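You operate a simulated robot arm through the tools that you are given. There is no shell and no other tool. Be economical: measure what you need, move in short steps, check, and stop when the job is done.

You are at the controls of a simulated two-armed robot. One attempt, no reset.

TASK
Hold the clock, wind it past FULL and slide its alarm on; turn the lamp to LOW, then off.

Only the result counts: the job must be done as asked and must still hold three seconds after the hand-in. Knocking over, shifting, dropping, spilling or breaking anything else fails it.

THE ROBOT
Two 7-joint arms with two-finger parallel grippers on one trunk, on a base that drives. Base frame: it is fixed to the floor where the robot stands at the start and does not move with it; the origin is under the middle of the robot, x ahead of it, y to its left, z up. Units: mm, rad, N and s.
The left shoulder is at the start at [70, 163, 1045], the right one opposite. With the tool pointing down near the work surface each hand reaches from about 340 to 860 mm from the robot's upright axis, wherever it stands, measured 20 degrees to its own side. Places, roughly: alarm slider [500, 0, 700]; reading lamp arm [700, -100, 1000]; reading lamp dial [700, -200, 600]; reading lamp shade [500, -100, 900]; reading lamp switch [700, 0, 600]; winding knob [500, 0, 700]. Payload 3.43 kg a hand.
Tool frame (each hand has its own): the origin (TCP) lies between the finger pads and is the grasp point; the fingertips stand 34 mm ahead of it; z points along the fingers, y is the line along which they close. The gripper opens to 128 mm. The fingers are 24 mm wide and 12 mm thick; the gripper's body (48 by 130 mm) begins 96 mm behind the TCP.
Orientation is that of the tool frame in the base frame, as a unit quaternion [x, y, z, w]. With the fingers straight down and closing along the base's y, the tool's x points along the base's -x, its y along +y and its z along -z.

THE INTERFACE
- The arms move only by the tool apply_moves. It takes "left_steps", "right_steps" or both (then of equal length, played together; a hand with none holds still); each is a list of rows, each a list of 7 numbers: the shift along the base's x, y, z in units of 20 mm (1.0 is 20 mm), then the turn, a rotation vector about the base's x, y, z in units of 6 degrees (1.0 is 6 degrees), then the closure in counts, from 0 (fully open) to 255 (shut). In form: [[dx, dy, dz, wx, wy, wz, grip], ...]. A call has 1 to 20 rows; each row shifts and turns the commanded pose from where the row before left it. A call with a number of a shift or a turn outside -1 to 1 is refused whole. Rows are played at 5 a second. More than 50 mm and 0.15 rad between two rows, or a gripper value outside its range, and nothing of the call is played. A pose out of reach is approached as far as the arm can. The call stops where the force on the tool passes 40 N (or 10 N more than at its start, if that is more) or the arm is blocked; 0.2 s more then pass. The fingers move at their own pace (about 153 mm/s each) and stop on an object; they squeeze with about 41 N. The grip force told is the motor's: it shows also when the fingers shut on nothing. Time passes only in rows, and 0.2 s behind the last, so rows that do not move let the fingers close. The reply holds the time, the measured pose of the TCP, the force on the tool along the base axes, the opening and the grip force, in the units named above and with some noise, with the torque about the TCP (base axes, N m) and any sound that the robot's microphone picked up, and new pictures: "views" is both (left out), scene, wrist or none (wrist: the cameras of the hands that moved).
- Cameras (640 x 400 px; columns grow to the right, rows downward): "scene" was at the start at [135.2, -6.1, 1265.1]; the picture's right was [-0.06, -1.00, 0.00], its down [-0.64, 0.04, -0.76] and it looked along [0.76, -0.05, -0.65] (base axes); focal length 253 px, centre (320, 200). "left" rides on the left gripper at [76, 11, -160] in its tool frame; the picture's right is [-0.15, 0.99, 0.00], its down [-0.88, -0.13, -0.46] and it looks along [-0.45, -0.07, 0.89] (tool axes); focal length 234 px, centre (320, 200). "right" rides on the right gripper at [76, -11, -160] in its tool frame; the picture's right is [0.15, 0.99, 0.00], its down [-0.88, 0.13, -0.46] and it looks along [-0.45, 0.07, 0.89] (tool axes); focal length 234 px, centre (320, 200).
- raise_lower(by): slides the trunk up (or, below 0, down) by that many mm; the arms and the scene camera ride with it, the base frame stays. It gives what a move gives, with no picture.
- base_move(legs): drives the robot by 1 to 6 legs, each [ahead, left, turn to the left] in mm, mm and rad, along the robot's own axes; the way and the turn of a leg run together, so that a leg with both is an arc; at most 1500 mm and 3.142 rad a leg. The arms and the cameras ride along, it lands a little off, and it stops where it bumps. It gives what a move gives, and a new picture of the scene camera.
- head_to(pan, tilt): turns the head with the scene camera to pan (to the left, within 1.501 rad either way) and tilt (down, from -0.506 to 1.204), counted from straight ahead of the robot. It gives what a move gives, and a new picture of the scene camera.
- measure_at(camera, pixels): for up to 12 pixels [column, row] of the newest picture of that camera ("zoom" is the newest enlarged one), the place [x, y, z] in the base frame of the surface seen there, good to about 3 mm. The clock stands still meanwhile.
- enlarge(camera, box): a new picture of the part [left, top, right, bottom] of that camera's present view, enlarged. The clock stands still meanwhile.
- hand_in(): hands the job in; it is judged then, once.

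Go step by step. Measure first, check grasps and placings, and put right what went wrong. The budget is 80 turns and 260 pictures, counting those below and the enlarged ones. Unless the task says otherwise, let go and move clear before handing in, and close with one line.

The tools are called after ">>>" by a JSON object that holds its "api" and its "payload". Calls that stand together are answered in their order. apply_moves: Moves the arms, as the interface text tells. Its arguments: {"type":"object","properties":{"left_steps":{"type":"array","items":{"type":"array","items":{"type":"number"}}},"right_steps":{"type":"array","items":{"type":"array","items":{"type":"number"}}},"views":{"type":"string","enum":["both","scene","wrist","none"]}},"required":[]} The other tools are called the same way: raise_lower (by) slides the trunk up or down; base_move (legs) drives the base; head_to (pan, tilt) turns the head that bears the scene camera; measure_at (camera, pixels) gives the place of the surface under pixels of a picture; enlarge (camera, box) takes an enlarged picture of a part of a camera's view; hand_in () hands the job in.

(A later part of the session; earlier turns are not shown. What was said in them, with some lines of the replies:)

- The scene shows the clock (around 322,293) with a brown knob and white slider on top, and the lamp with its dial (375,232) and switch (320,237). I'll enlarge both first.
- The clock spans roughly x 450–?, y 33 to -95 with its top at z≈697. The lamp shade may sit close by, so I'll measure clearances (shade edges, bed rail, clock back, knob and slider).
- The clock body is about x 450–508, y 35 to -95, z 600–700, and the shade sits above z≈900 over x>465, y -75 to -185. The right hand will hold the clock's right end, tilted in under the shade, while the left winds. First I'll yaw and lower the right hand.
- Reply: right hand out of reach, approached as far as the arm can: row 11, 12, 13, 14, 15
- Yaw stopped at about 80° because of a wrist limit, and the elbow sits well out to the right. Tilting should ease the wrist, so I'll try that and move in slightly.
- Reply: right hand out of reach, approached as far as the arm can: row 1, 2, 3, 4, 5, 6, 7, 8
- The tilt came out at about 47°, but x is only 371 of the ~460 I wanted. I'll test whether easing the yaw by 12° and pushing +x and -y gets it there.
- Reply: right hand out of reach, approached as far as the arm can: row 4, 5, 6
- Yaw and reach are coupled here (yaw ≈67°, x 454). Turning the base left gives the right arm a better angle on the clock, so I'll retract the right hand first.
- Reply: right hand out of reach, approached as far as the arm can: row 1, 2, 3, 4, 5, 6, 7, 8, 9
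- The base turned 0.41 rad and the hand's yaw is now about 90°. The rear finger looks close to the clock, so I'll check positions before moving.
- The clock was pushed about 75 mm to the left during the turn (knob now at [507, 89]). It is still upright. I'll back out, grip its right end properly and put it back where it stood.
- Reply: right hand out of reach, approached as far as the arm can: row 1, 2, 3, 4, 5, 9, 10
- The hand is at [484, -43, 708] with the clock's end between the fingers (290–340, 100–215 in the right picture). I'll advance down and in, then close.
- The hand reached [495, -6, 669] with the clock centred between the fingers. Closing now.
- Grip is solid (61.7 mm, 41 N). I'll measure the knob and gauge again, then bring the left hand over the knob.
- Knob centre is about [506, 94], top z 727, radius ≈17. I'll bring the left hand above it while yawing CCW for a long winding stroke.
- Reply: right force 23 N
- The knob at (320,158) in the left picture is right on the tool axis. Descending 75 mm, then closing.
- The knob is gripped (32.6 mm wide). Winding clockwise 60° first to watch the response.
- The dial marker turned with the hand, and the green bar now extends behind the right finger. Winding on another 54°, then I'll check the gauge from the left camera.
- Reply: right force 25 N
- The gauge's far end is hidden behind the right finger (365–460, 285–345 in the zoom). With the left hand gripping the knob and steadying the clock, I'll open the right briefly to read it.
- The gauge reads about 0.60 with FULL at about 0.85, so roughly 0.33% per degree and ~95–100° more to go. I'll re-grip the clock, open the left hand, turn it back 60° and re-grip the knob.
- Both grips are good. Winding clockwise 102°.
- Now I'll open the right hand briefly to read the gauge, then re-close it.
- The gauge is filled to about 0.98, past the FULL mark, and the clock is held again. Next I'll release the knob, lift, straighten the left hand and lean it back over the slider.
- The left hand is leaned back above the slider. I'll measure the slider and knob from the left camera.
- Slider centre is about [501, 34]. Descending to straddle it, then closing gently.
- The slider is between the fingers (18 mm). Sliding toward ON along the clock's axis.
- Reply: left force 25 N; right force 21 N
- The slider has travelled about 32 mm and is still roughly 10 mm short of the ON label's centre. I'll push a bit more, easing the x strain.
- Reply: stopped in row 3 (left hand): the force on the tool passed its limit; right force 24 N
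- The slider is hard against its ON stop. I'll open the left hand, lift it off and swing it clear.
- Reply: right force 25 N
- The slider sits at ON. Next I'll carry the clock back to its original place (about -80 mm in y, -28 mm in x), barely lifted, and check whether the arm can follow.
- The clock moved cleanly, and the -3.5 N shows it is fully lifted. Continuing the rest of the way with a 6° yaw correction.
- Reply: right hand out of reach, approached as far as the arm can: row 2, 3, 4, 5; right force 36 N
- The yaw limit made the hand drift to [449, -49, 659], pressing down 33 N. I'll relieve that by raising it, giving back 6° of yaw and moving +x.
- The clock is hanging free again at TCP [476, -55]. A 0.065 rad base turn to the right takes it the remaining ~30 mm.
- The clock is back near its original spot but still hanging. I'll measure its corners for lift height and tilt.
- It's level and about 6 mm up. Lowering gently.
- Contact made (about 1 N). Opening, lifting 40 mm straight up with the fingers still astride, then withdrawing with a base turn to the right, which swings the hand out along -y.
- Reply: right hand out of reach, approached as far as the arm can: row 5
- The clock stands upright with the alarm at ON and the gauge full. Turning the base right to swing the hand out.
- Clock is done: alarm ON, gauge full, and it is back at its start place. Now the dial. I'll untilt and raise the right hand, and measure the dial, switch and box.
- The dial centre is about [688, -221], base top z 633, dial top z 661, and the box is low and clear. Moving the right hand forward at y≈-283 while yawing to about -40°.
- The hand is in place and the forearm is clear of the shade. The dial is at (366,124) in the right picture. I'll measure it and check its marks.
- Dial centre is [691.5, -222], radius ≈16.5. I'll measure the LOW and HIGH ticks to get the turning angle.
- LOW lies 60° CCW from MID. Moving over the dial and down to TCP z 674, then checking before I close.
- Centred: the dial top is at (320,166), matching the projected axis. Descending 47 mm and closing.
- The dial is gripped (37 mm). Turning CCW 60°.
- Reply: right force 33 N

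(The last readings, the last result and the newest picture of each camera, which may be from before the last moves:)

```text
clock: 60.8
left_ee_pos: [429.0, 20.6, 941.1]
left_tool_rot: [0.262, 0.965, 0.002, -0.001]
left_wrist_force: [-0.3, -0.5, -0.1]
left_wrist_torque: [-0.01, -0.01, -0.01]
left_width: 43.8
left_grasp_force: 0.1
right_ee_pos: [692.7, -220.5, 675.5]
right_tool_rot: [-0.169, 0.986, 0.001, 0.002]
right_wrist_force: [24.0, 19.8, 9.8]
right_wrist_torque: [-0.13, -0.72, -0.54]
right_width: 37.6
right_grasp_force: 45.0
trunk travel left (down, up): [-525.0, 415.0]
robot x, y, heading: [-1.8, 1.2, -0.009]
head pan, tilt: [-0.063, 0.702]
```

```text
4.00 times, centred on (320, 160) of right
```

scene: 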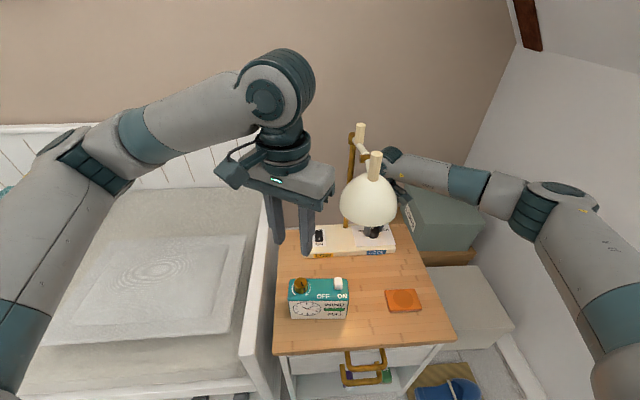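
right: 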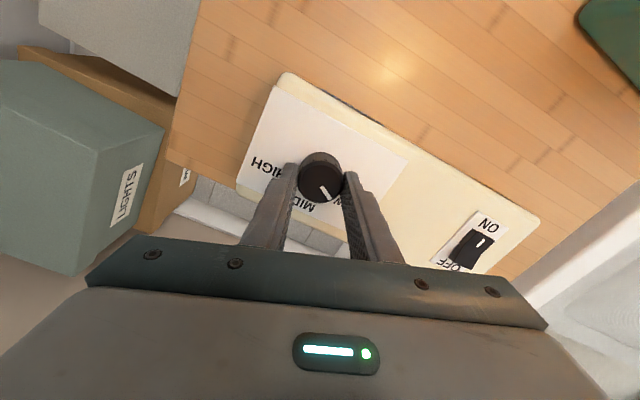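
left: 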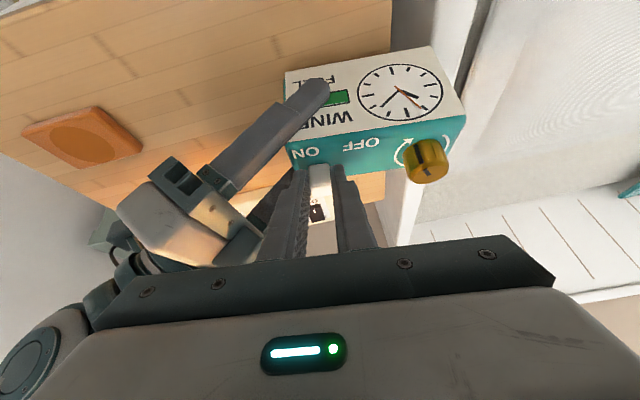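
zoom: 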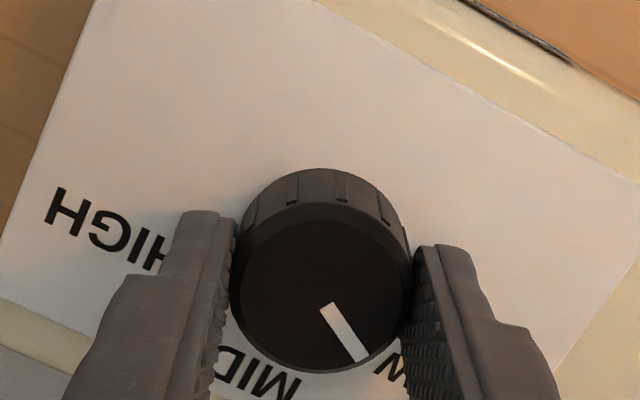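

The hand turned 60°, but there's a side force of about 30 N. I'll open to relieve it and see where the pointer sits.

>>> {"api": "apply_moves", "payload": {"right_steps": [[0, 0, 0, 0, 0, 0, 150], [0, 0, 0, 0, 0, 0, 100], [0, 0, 1, 0, 0, 0, 100], [0, 0, 1, 0, 0, 0, 100], [0, 0, 1, 0, 0, 0, 100]]}}

>>> {"api": "enlarge", "payload": {"camera": "right", "box": [240, 90, 400, 190]}}

>>> {"api": "enlarge", "payload": {"camera": "scene", "box": [300, 205, 412, 275]}}

```text
clock: 62.0
left_ee_pos: [428.7, 20.1, 941.9]
left_tool_rot: [0.262, 0.965, 0.003, 0.0]
left_wrist_force: [-0.3, -0.8, 0.9]
left_wrist_torque: [-0.01, -0.03, 0.0]
left_width: 43.7
left_grasp_force: 0.0
right_ee_pos: [692.1, -221.5, 735.8]
right_tool_rot: [-0.168, 0.986, 0.0, 0.0]
right_wrist_force: [0.2, 0.4, 0.2]
right_wrist_torque: [0.02, 0.0, -0.04]
right_width: 77.7
right_grasp_force: 0.1
trunk travel left (down, up): [-525.0, 415.0]
robot x, y, heading: [1.4, -1.0, -0.01]
head pan, tilt: [-0.063, 0.702]
```

scene: 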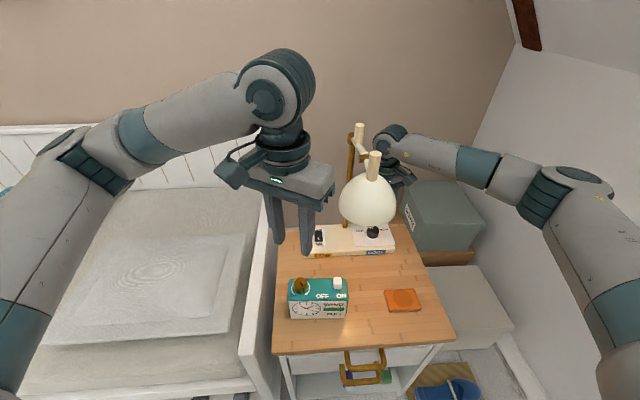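
right: 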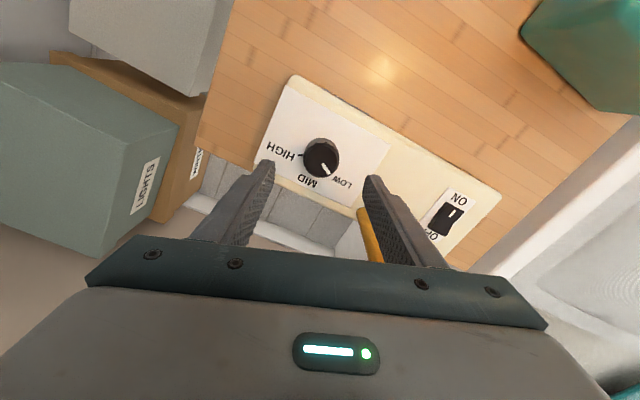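

```text
4.00 times, centred on (320, 140) of right
```

zoom: 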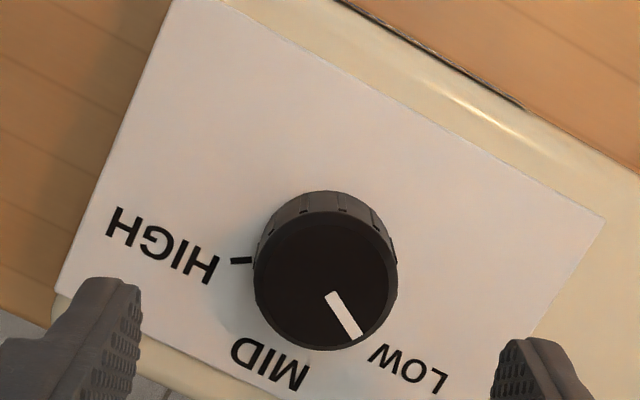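

```text
5.71 times, centred on (356, 240) of scene
```

zoom: 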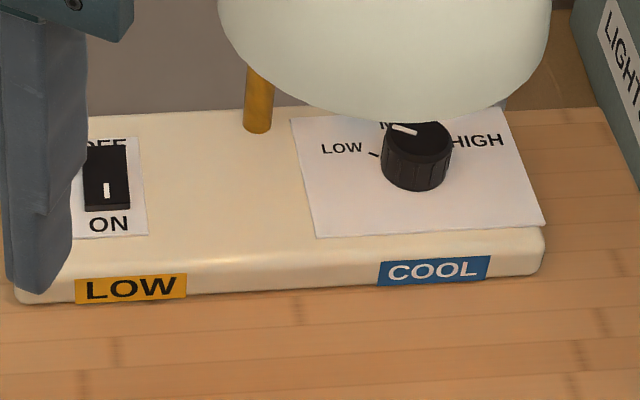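

The lamp's display now reads LOW and the lamp hasn't moved. I'll measure the rocker from the right camera before withdrawing that hand.

>>> {"api": "enlarge", "payload": {"camera": "right", "box": [400, 170, 528, 250]}}

>>> {"api": "measure_at", "payload": {"camera": "right", "pixels": [[456, 205], [464, 208], [452, 214], [447, 228], [440, 230], [436, 240], [470, 195]]}}

```text
5.00 times, centred on (464, 210) of right
```

zoom: 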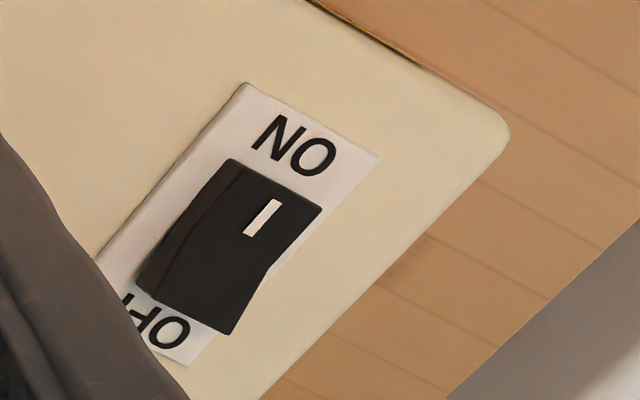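

```text
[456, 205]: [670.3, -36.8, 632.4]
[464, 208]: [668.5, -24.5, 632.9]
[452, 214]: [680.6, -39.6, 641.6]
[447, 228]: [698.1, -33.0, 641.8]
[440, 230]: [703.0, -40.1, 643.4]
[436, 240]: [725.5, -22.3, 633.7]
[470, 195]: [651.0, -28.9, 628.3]
```

The rocker's OFF end is raised at about [701, -39, 643]. I'll withdraw the right hand up and out, and bring the left forward along y≈+60 with fingers shut and leaning left.

>>> {"api": "apply_moves", "payload": {"right_steps": [[0, 0, 1, 0, 0, 0, 100], [0, 0, 1, 0, 0, 0, 100], [0, 0, 1, 0, 0, 0, 100], [0, 0, 1, 0, 0, 0, 100], [0, -1, 0, 0, 0, 0, 100], [0, -1, 0, 0, 0, 0, 100], [0, -1, 0, 0, 0, 0, 100], [0, -1, 0, 0, 0, 0, 100], [-1, 0, 0, 0, 0, 0, 100], [-1, 0, 0, 0, 0, 0, 100], [-1, 0, 0, 0, 0, 0, 100], [-1, 0, 0, 0, 0, 0, 100], [-1, 0, 0, 0, 0, 0, 100], [-1, 0, 0, 0, 0, 0, 100]], "left_steps": [[0, 0.6, 0, 0, 0, 1, 255], [0, 0.6, 0, 0, 0, 1, 255], [0, 0.6, 0, 0, 0, 1, 255], [1, 0.2, -0.4, 0, 0, 1, 255], [1, 0, -0.5, 0, 0, 1, 255], [1, 0, -0.5, 0, 0, 0, 255], [1, 0, -0.6, -1, 0, 0, 255], [1, 0, -0.7, -1, 0, 0, 255], [1, 0, -0.7, -1, 0, 0, 255], [1, 0, -0.7, 0, 0, 0, 255], [1, 0, -0.7, 0, 0, 0, 255], [1, 0, -0.7, 0, 0, 0, 255], [1, 0, -0.7, 0, 0, 0, 255], [1, 0, -0.7, 0, 0, 0, 255]]}}

```text
clock: 65.0
left_ee_pos: [649.2, 59.5, 803.2]
left_tool_rot: [0.003, 0.988, -0.152, -0.001]
left_wrist_force: [-0.1, -0.1, -0.2]
left_wrist_torque: [0.05, 0.02, -0.04]
left_width: 0.2
left_grasp_force: 32.7
right_ee_pos: [569.8, -300.5, 815.5]
right_tool_rot: [-0.168, 0.986, 0.001, 0.0]
right_wrist_force: [-0.2, -0.6, 0.1]
right_wrist_torque: [0.0, 0.01, 0.04]
right_width: 77.8
right_grasp_force: 0.0
trunk travel left (down, up): [-525.0, 415.0]
robot x, y, heading: [-1.3, 1.2, -0.006]
head pan, tilt: [-0.063, 0.702]
```

scene: 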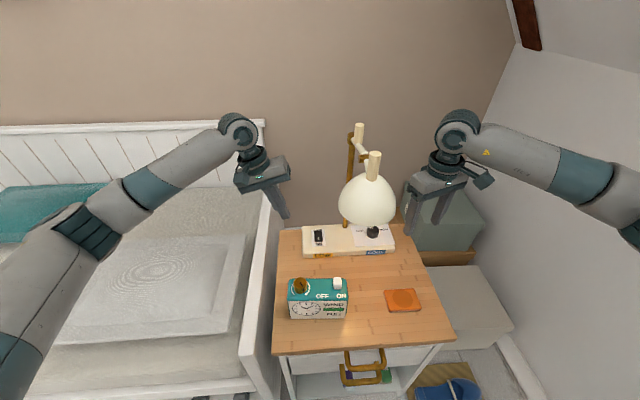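
right: 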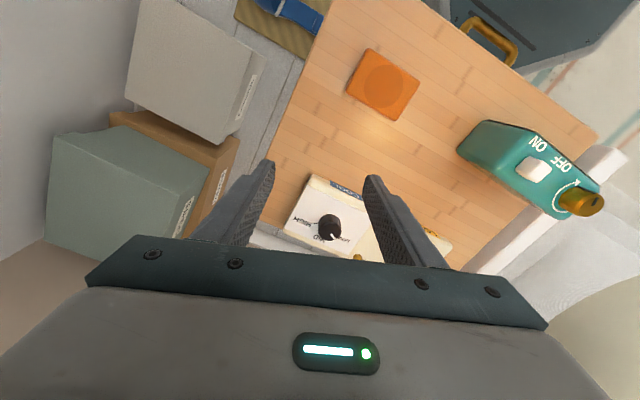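
left: 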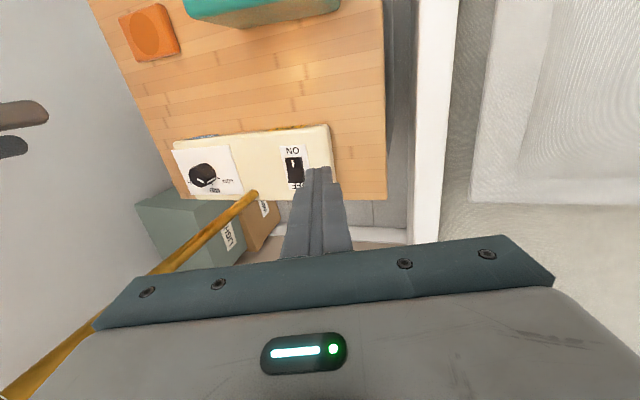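

Both hands are clear. Moving the left fingertips above the rocker's OFF end.

>>> {"api": "apply_moves", "payload": {"left_steps": [[0.44, -0.74, -0.8, 0, 0, 0, 255], [0.44, -0.74, -0.8, 0, 0, 0, 255], [0.44, -0.74, -0.8, 0, 0, 0, 255], [0.44, -0.74, -0.8, 0, 0, 0, 255], [0.44, -0.74, -0.8, 0, 0, 0, 255], [0.44, -0.74, -0.8, 0, 0, 0, 255]]}}

>>> {"api": "enlarge", "payload": {"camera": "left", "box": [260, 110, 388, 190]}}

>>> {"api": "enlarge", "payload": {"camera": "scene", "box": [290, 205, 402, 275]}}

```text
clock: 66.4
left_ee_pos: [700.0, -30.8, 707.7]
left_tool_rot: [0.004, 0.988, -0.153, 0.0]
left_wrist_force: [0.8, -0.2, 0.9]
left_wrist_torque: [0.01, 0.01, 0.0]
left_width: 0.2
left_grasp_force: 33.2
right_ee_pos: [570.6, -302.0, 814.4]
right_tool_rot: [-0.168, 0.986, 0.001, 0.0]
right_wrist_force: [0.6, 0.3, -0.5]
right_wrist_torque: [0.01, 0.02, -0.02]
right_width: 77.9
right_grasp_force: 0.0
trunk travel left (down, up): [-525.0, 415.0]
robot x, y, heading: [1.1, 1.5, -0.009]
head pan, tilt: [-0.063, 0.702]
```

scene: 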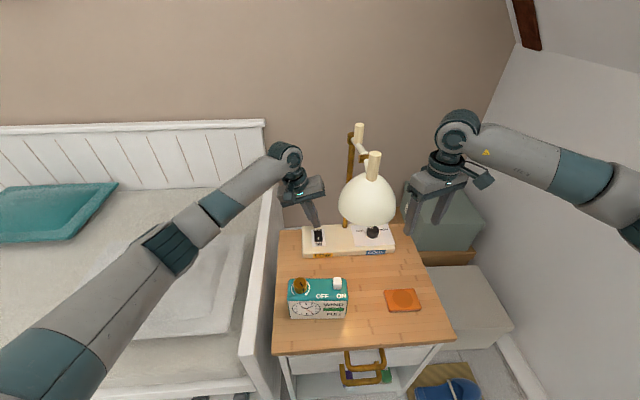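
left: 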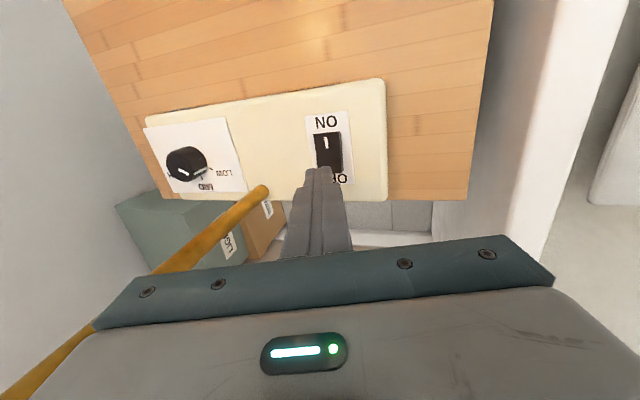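

```text
5.00 times, centred on (324, 150) of left
```

zoom: 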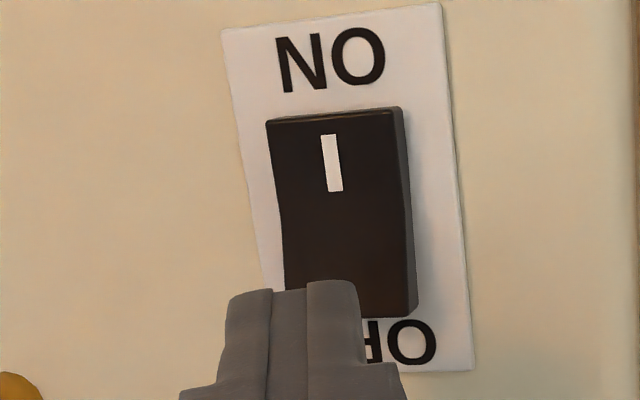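

```text
5.71 times, centred on (346, 240) of scene
```

zoom: 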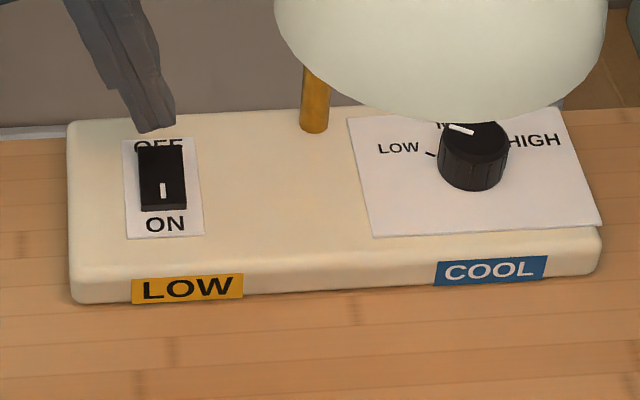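

The fingertips are above the OFF end. Pressing down slowly.

>>> {"api": "apply_moves", "payload": {"left_steps": [[0, 0, -0.5, 0, 0, 0, 255], [0, 0, -0.5, 0, 0, 0, 255], [0, 0, -0.5, 0, 0, 0, 255], [0, 0, -0.2, 0, 0, 0, 255], [0, 0, -0.2, 0, 0, 0, 255], [0, 0, -0.1, 0, 0, 0, 255]]}}

>>> {"api": "enlarge", "payload": {"camera": "scene", "box": [290, 205, 402, 275]}}

```text
clock: 67.8
left_ee_pos: [703.0, -28.1, 677.2]
left_tool_rot: [0.004, 0.988, -0.156, 0.005]
left_wrist_force: [-11.8, 5.8, 19.2]
left_wrist_torque: [0.15, 0.6, -0.08]
left_width: 0.0
left_grasp_force: 33.1
right_ee_pos: [570.5, -299.5, 815.6]
right_tool_rot: [-0.169, 0.986, 0.001, 0.002]
right_wrist_force: [0.4, -0.1, 1.0]
right_wrist_torque: [0.01, 0.01, 0.03]
right_width: 77.9
right_grasp_force: 0.1
trunk travel left (down, up): [-525.0, 415.0]
robot x, y, heading: [-2.6, -3.9, -0.008]
head pan, tilt: [-0.063, 0.702]
stopped in row 6 (left hand): the force on the tool passed its limit (the readings are from after the stop); the commanded pose is now the measured one
```

scene: 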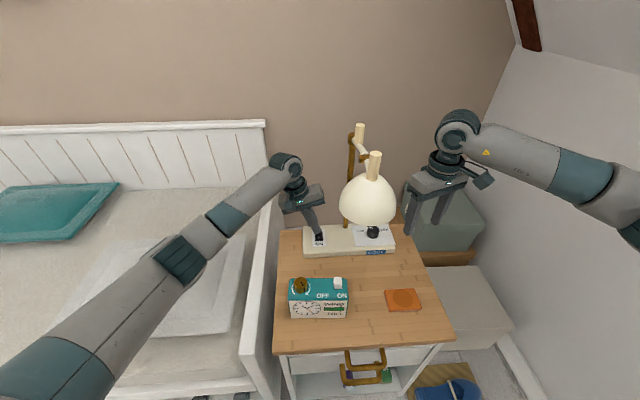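
left: 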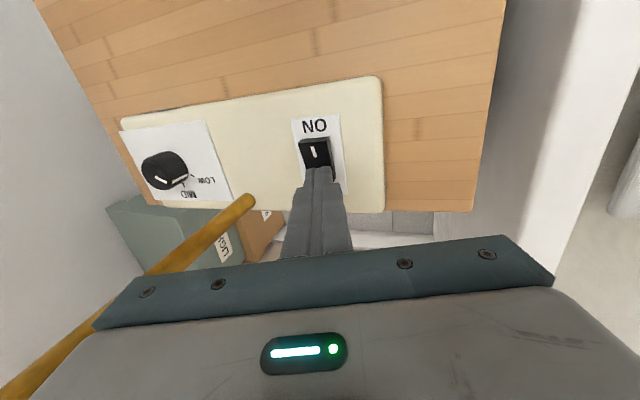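

```text
5.71 times, centred on (346, 240) of scene
```

zoom: 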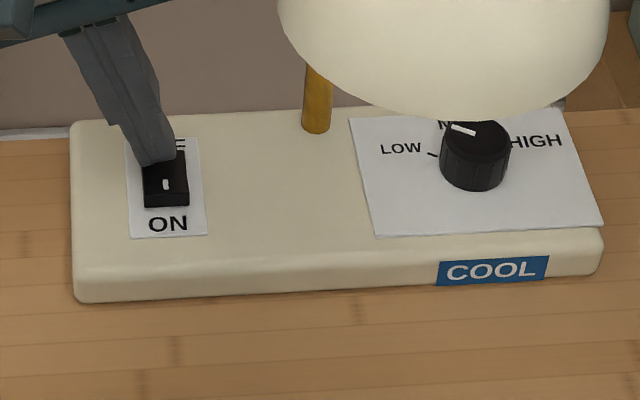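

The switch rocked over: the display is gone and the light is off. Lifting and backing the left hand out.

>>> {"api": "apply_moves", "payload": {"left_steps": [[0, 0, 0.5, 0, 0, 0, 255], [0, 0, 1, 0, 0, 0, 255], [0, 0.5, 1, 0, 0, 0, 255], [0, 1, 1, 0, 0, 0, 255], [0, 1, 1, 0, 0, 0, 255], [-0.5, 1, 1, 0, 0, 0, 255], [-0.5, 1, 1, 0, 0, 0, 255], [-1, 1, 1, 0, 0, 0, 255], [-1, 0.5, 1, 0, 0, 0, 255], [-1, 0, 0.5, 0, 0, 0, 255], [-1, 0, 0, 0, 0, 0, 255], [-1, 0, 0, 0, 0, 0, 255]], "views": "scene"}}

>>> {"api": "enlarge", "payload": {"camera": "scene", "box": [270, 195, 430, 335]}}

>>> {"api": "enlarge", "payload": {"camera": "scene", "box": [290, 205, 402, 275]}}

```text
clock: 70.3
left_ee_pos: [585.7, 92.8, 854.1]
left_tool_rot: [0.004, 0.988, -0.155, 0.003]
left_wrist_force: [0.0, -0.5, -0.3]
left_wrist_torque: [0.0, -0.04, 0.0]
left_width: 0.0
left_grasp_force: 32.8
right_ee_pos: [570.3, -300.3, 814.9]
right_tool_rot: [-0.168, 0.986, 0.0, 0.001]
right_wrist_force: [0.3, 0.0, -0.9]
right_wrist_torque: [-0.02, -0.03, 0.0]
right_width: 77.7
right_grasp_force: 0.1
trunk travel left (down, up): [-525.0, 415.0]
robot x, y, heading: [-1.2, -0.3, -0.01]
head pan, tilt: [-0.063, 0.702]
```

scene: 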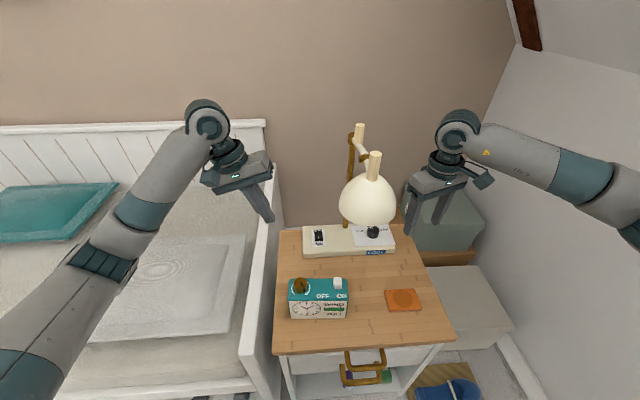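

```text
2.86 times, centred on (350, 265) of scene
```

zoom: 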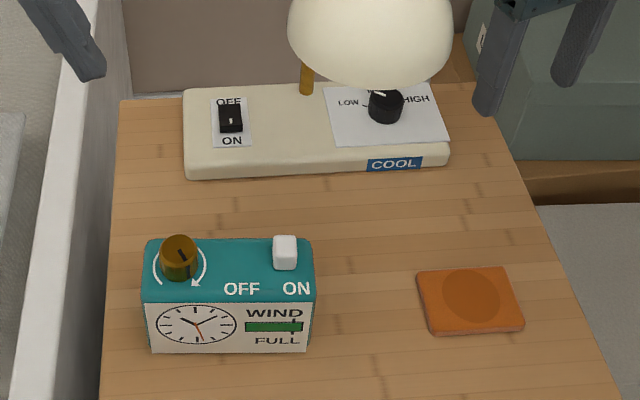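

```text
5.71 times, centred on (346, 240) of scene
```

zoom: 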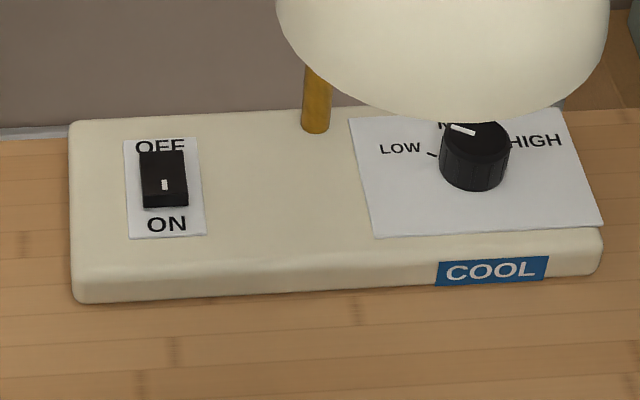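

All states check out: the clock is wound past FULL with its alarm at ON, and the lamp is set to LOW and switched off. Both hands are clear, so I'm handing in.

>>> {"api": "hand_in", "payload": {}}

```text
The job is handed in.
```

I wound the clock past FULL and slid its alarm to ON, then turned the lamp to LOW and switched it off. While I was turning the base, a finger pushed the clock about 75 mm to the left; I carried it back to within a few millimetres of where it started.
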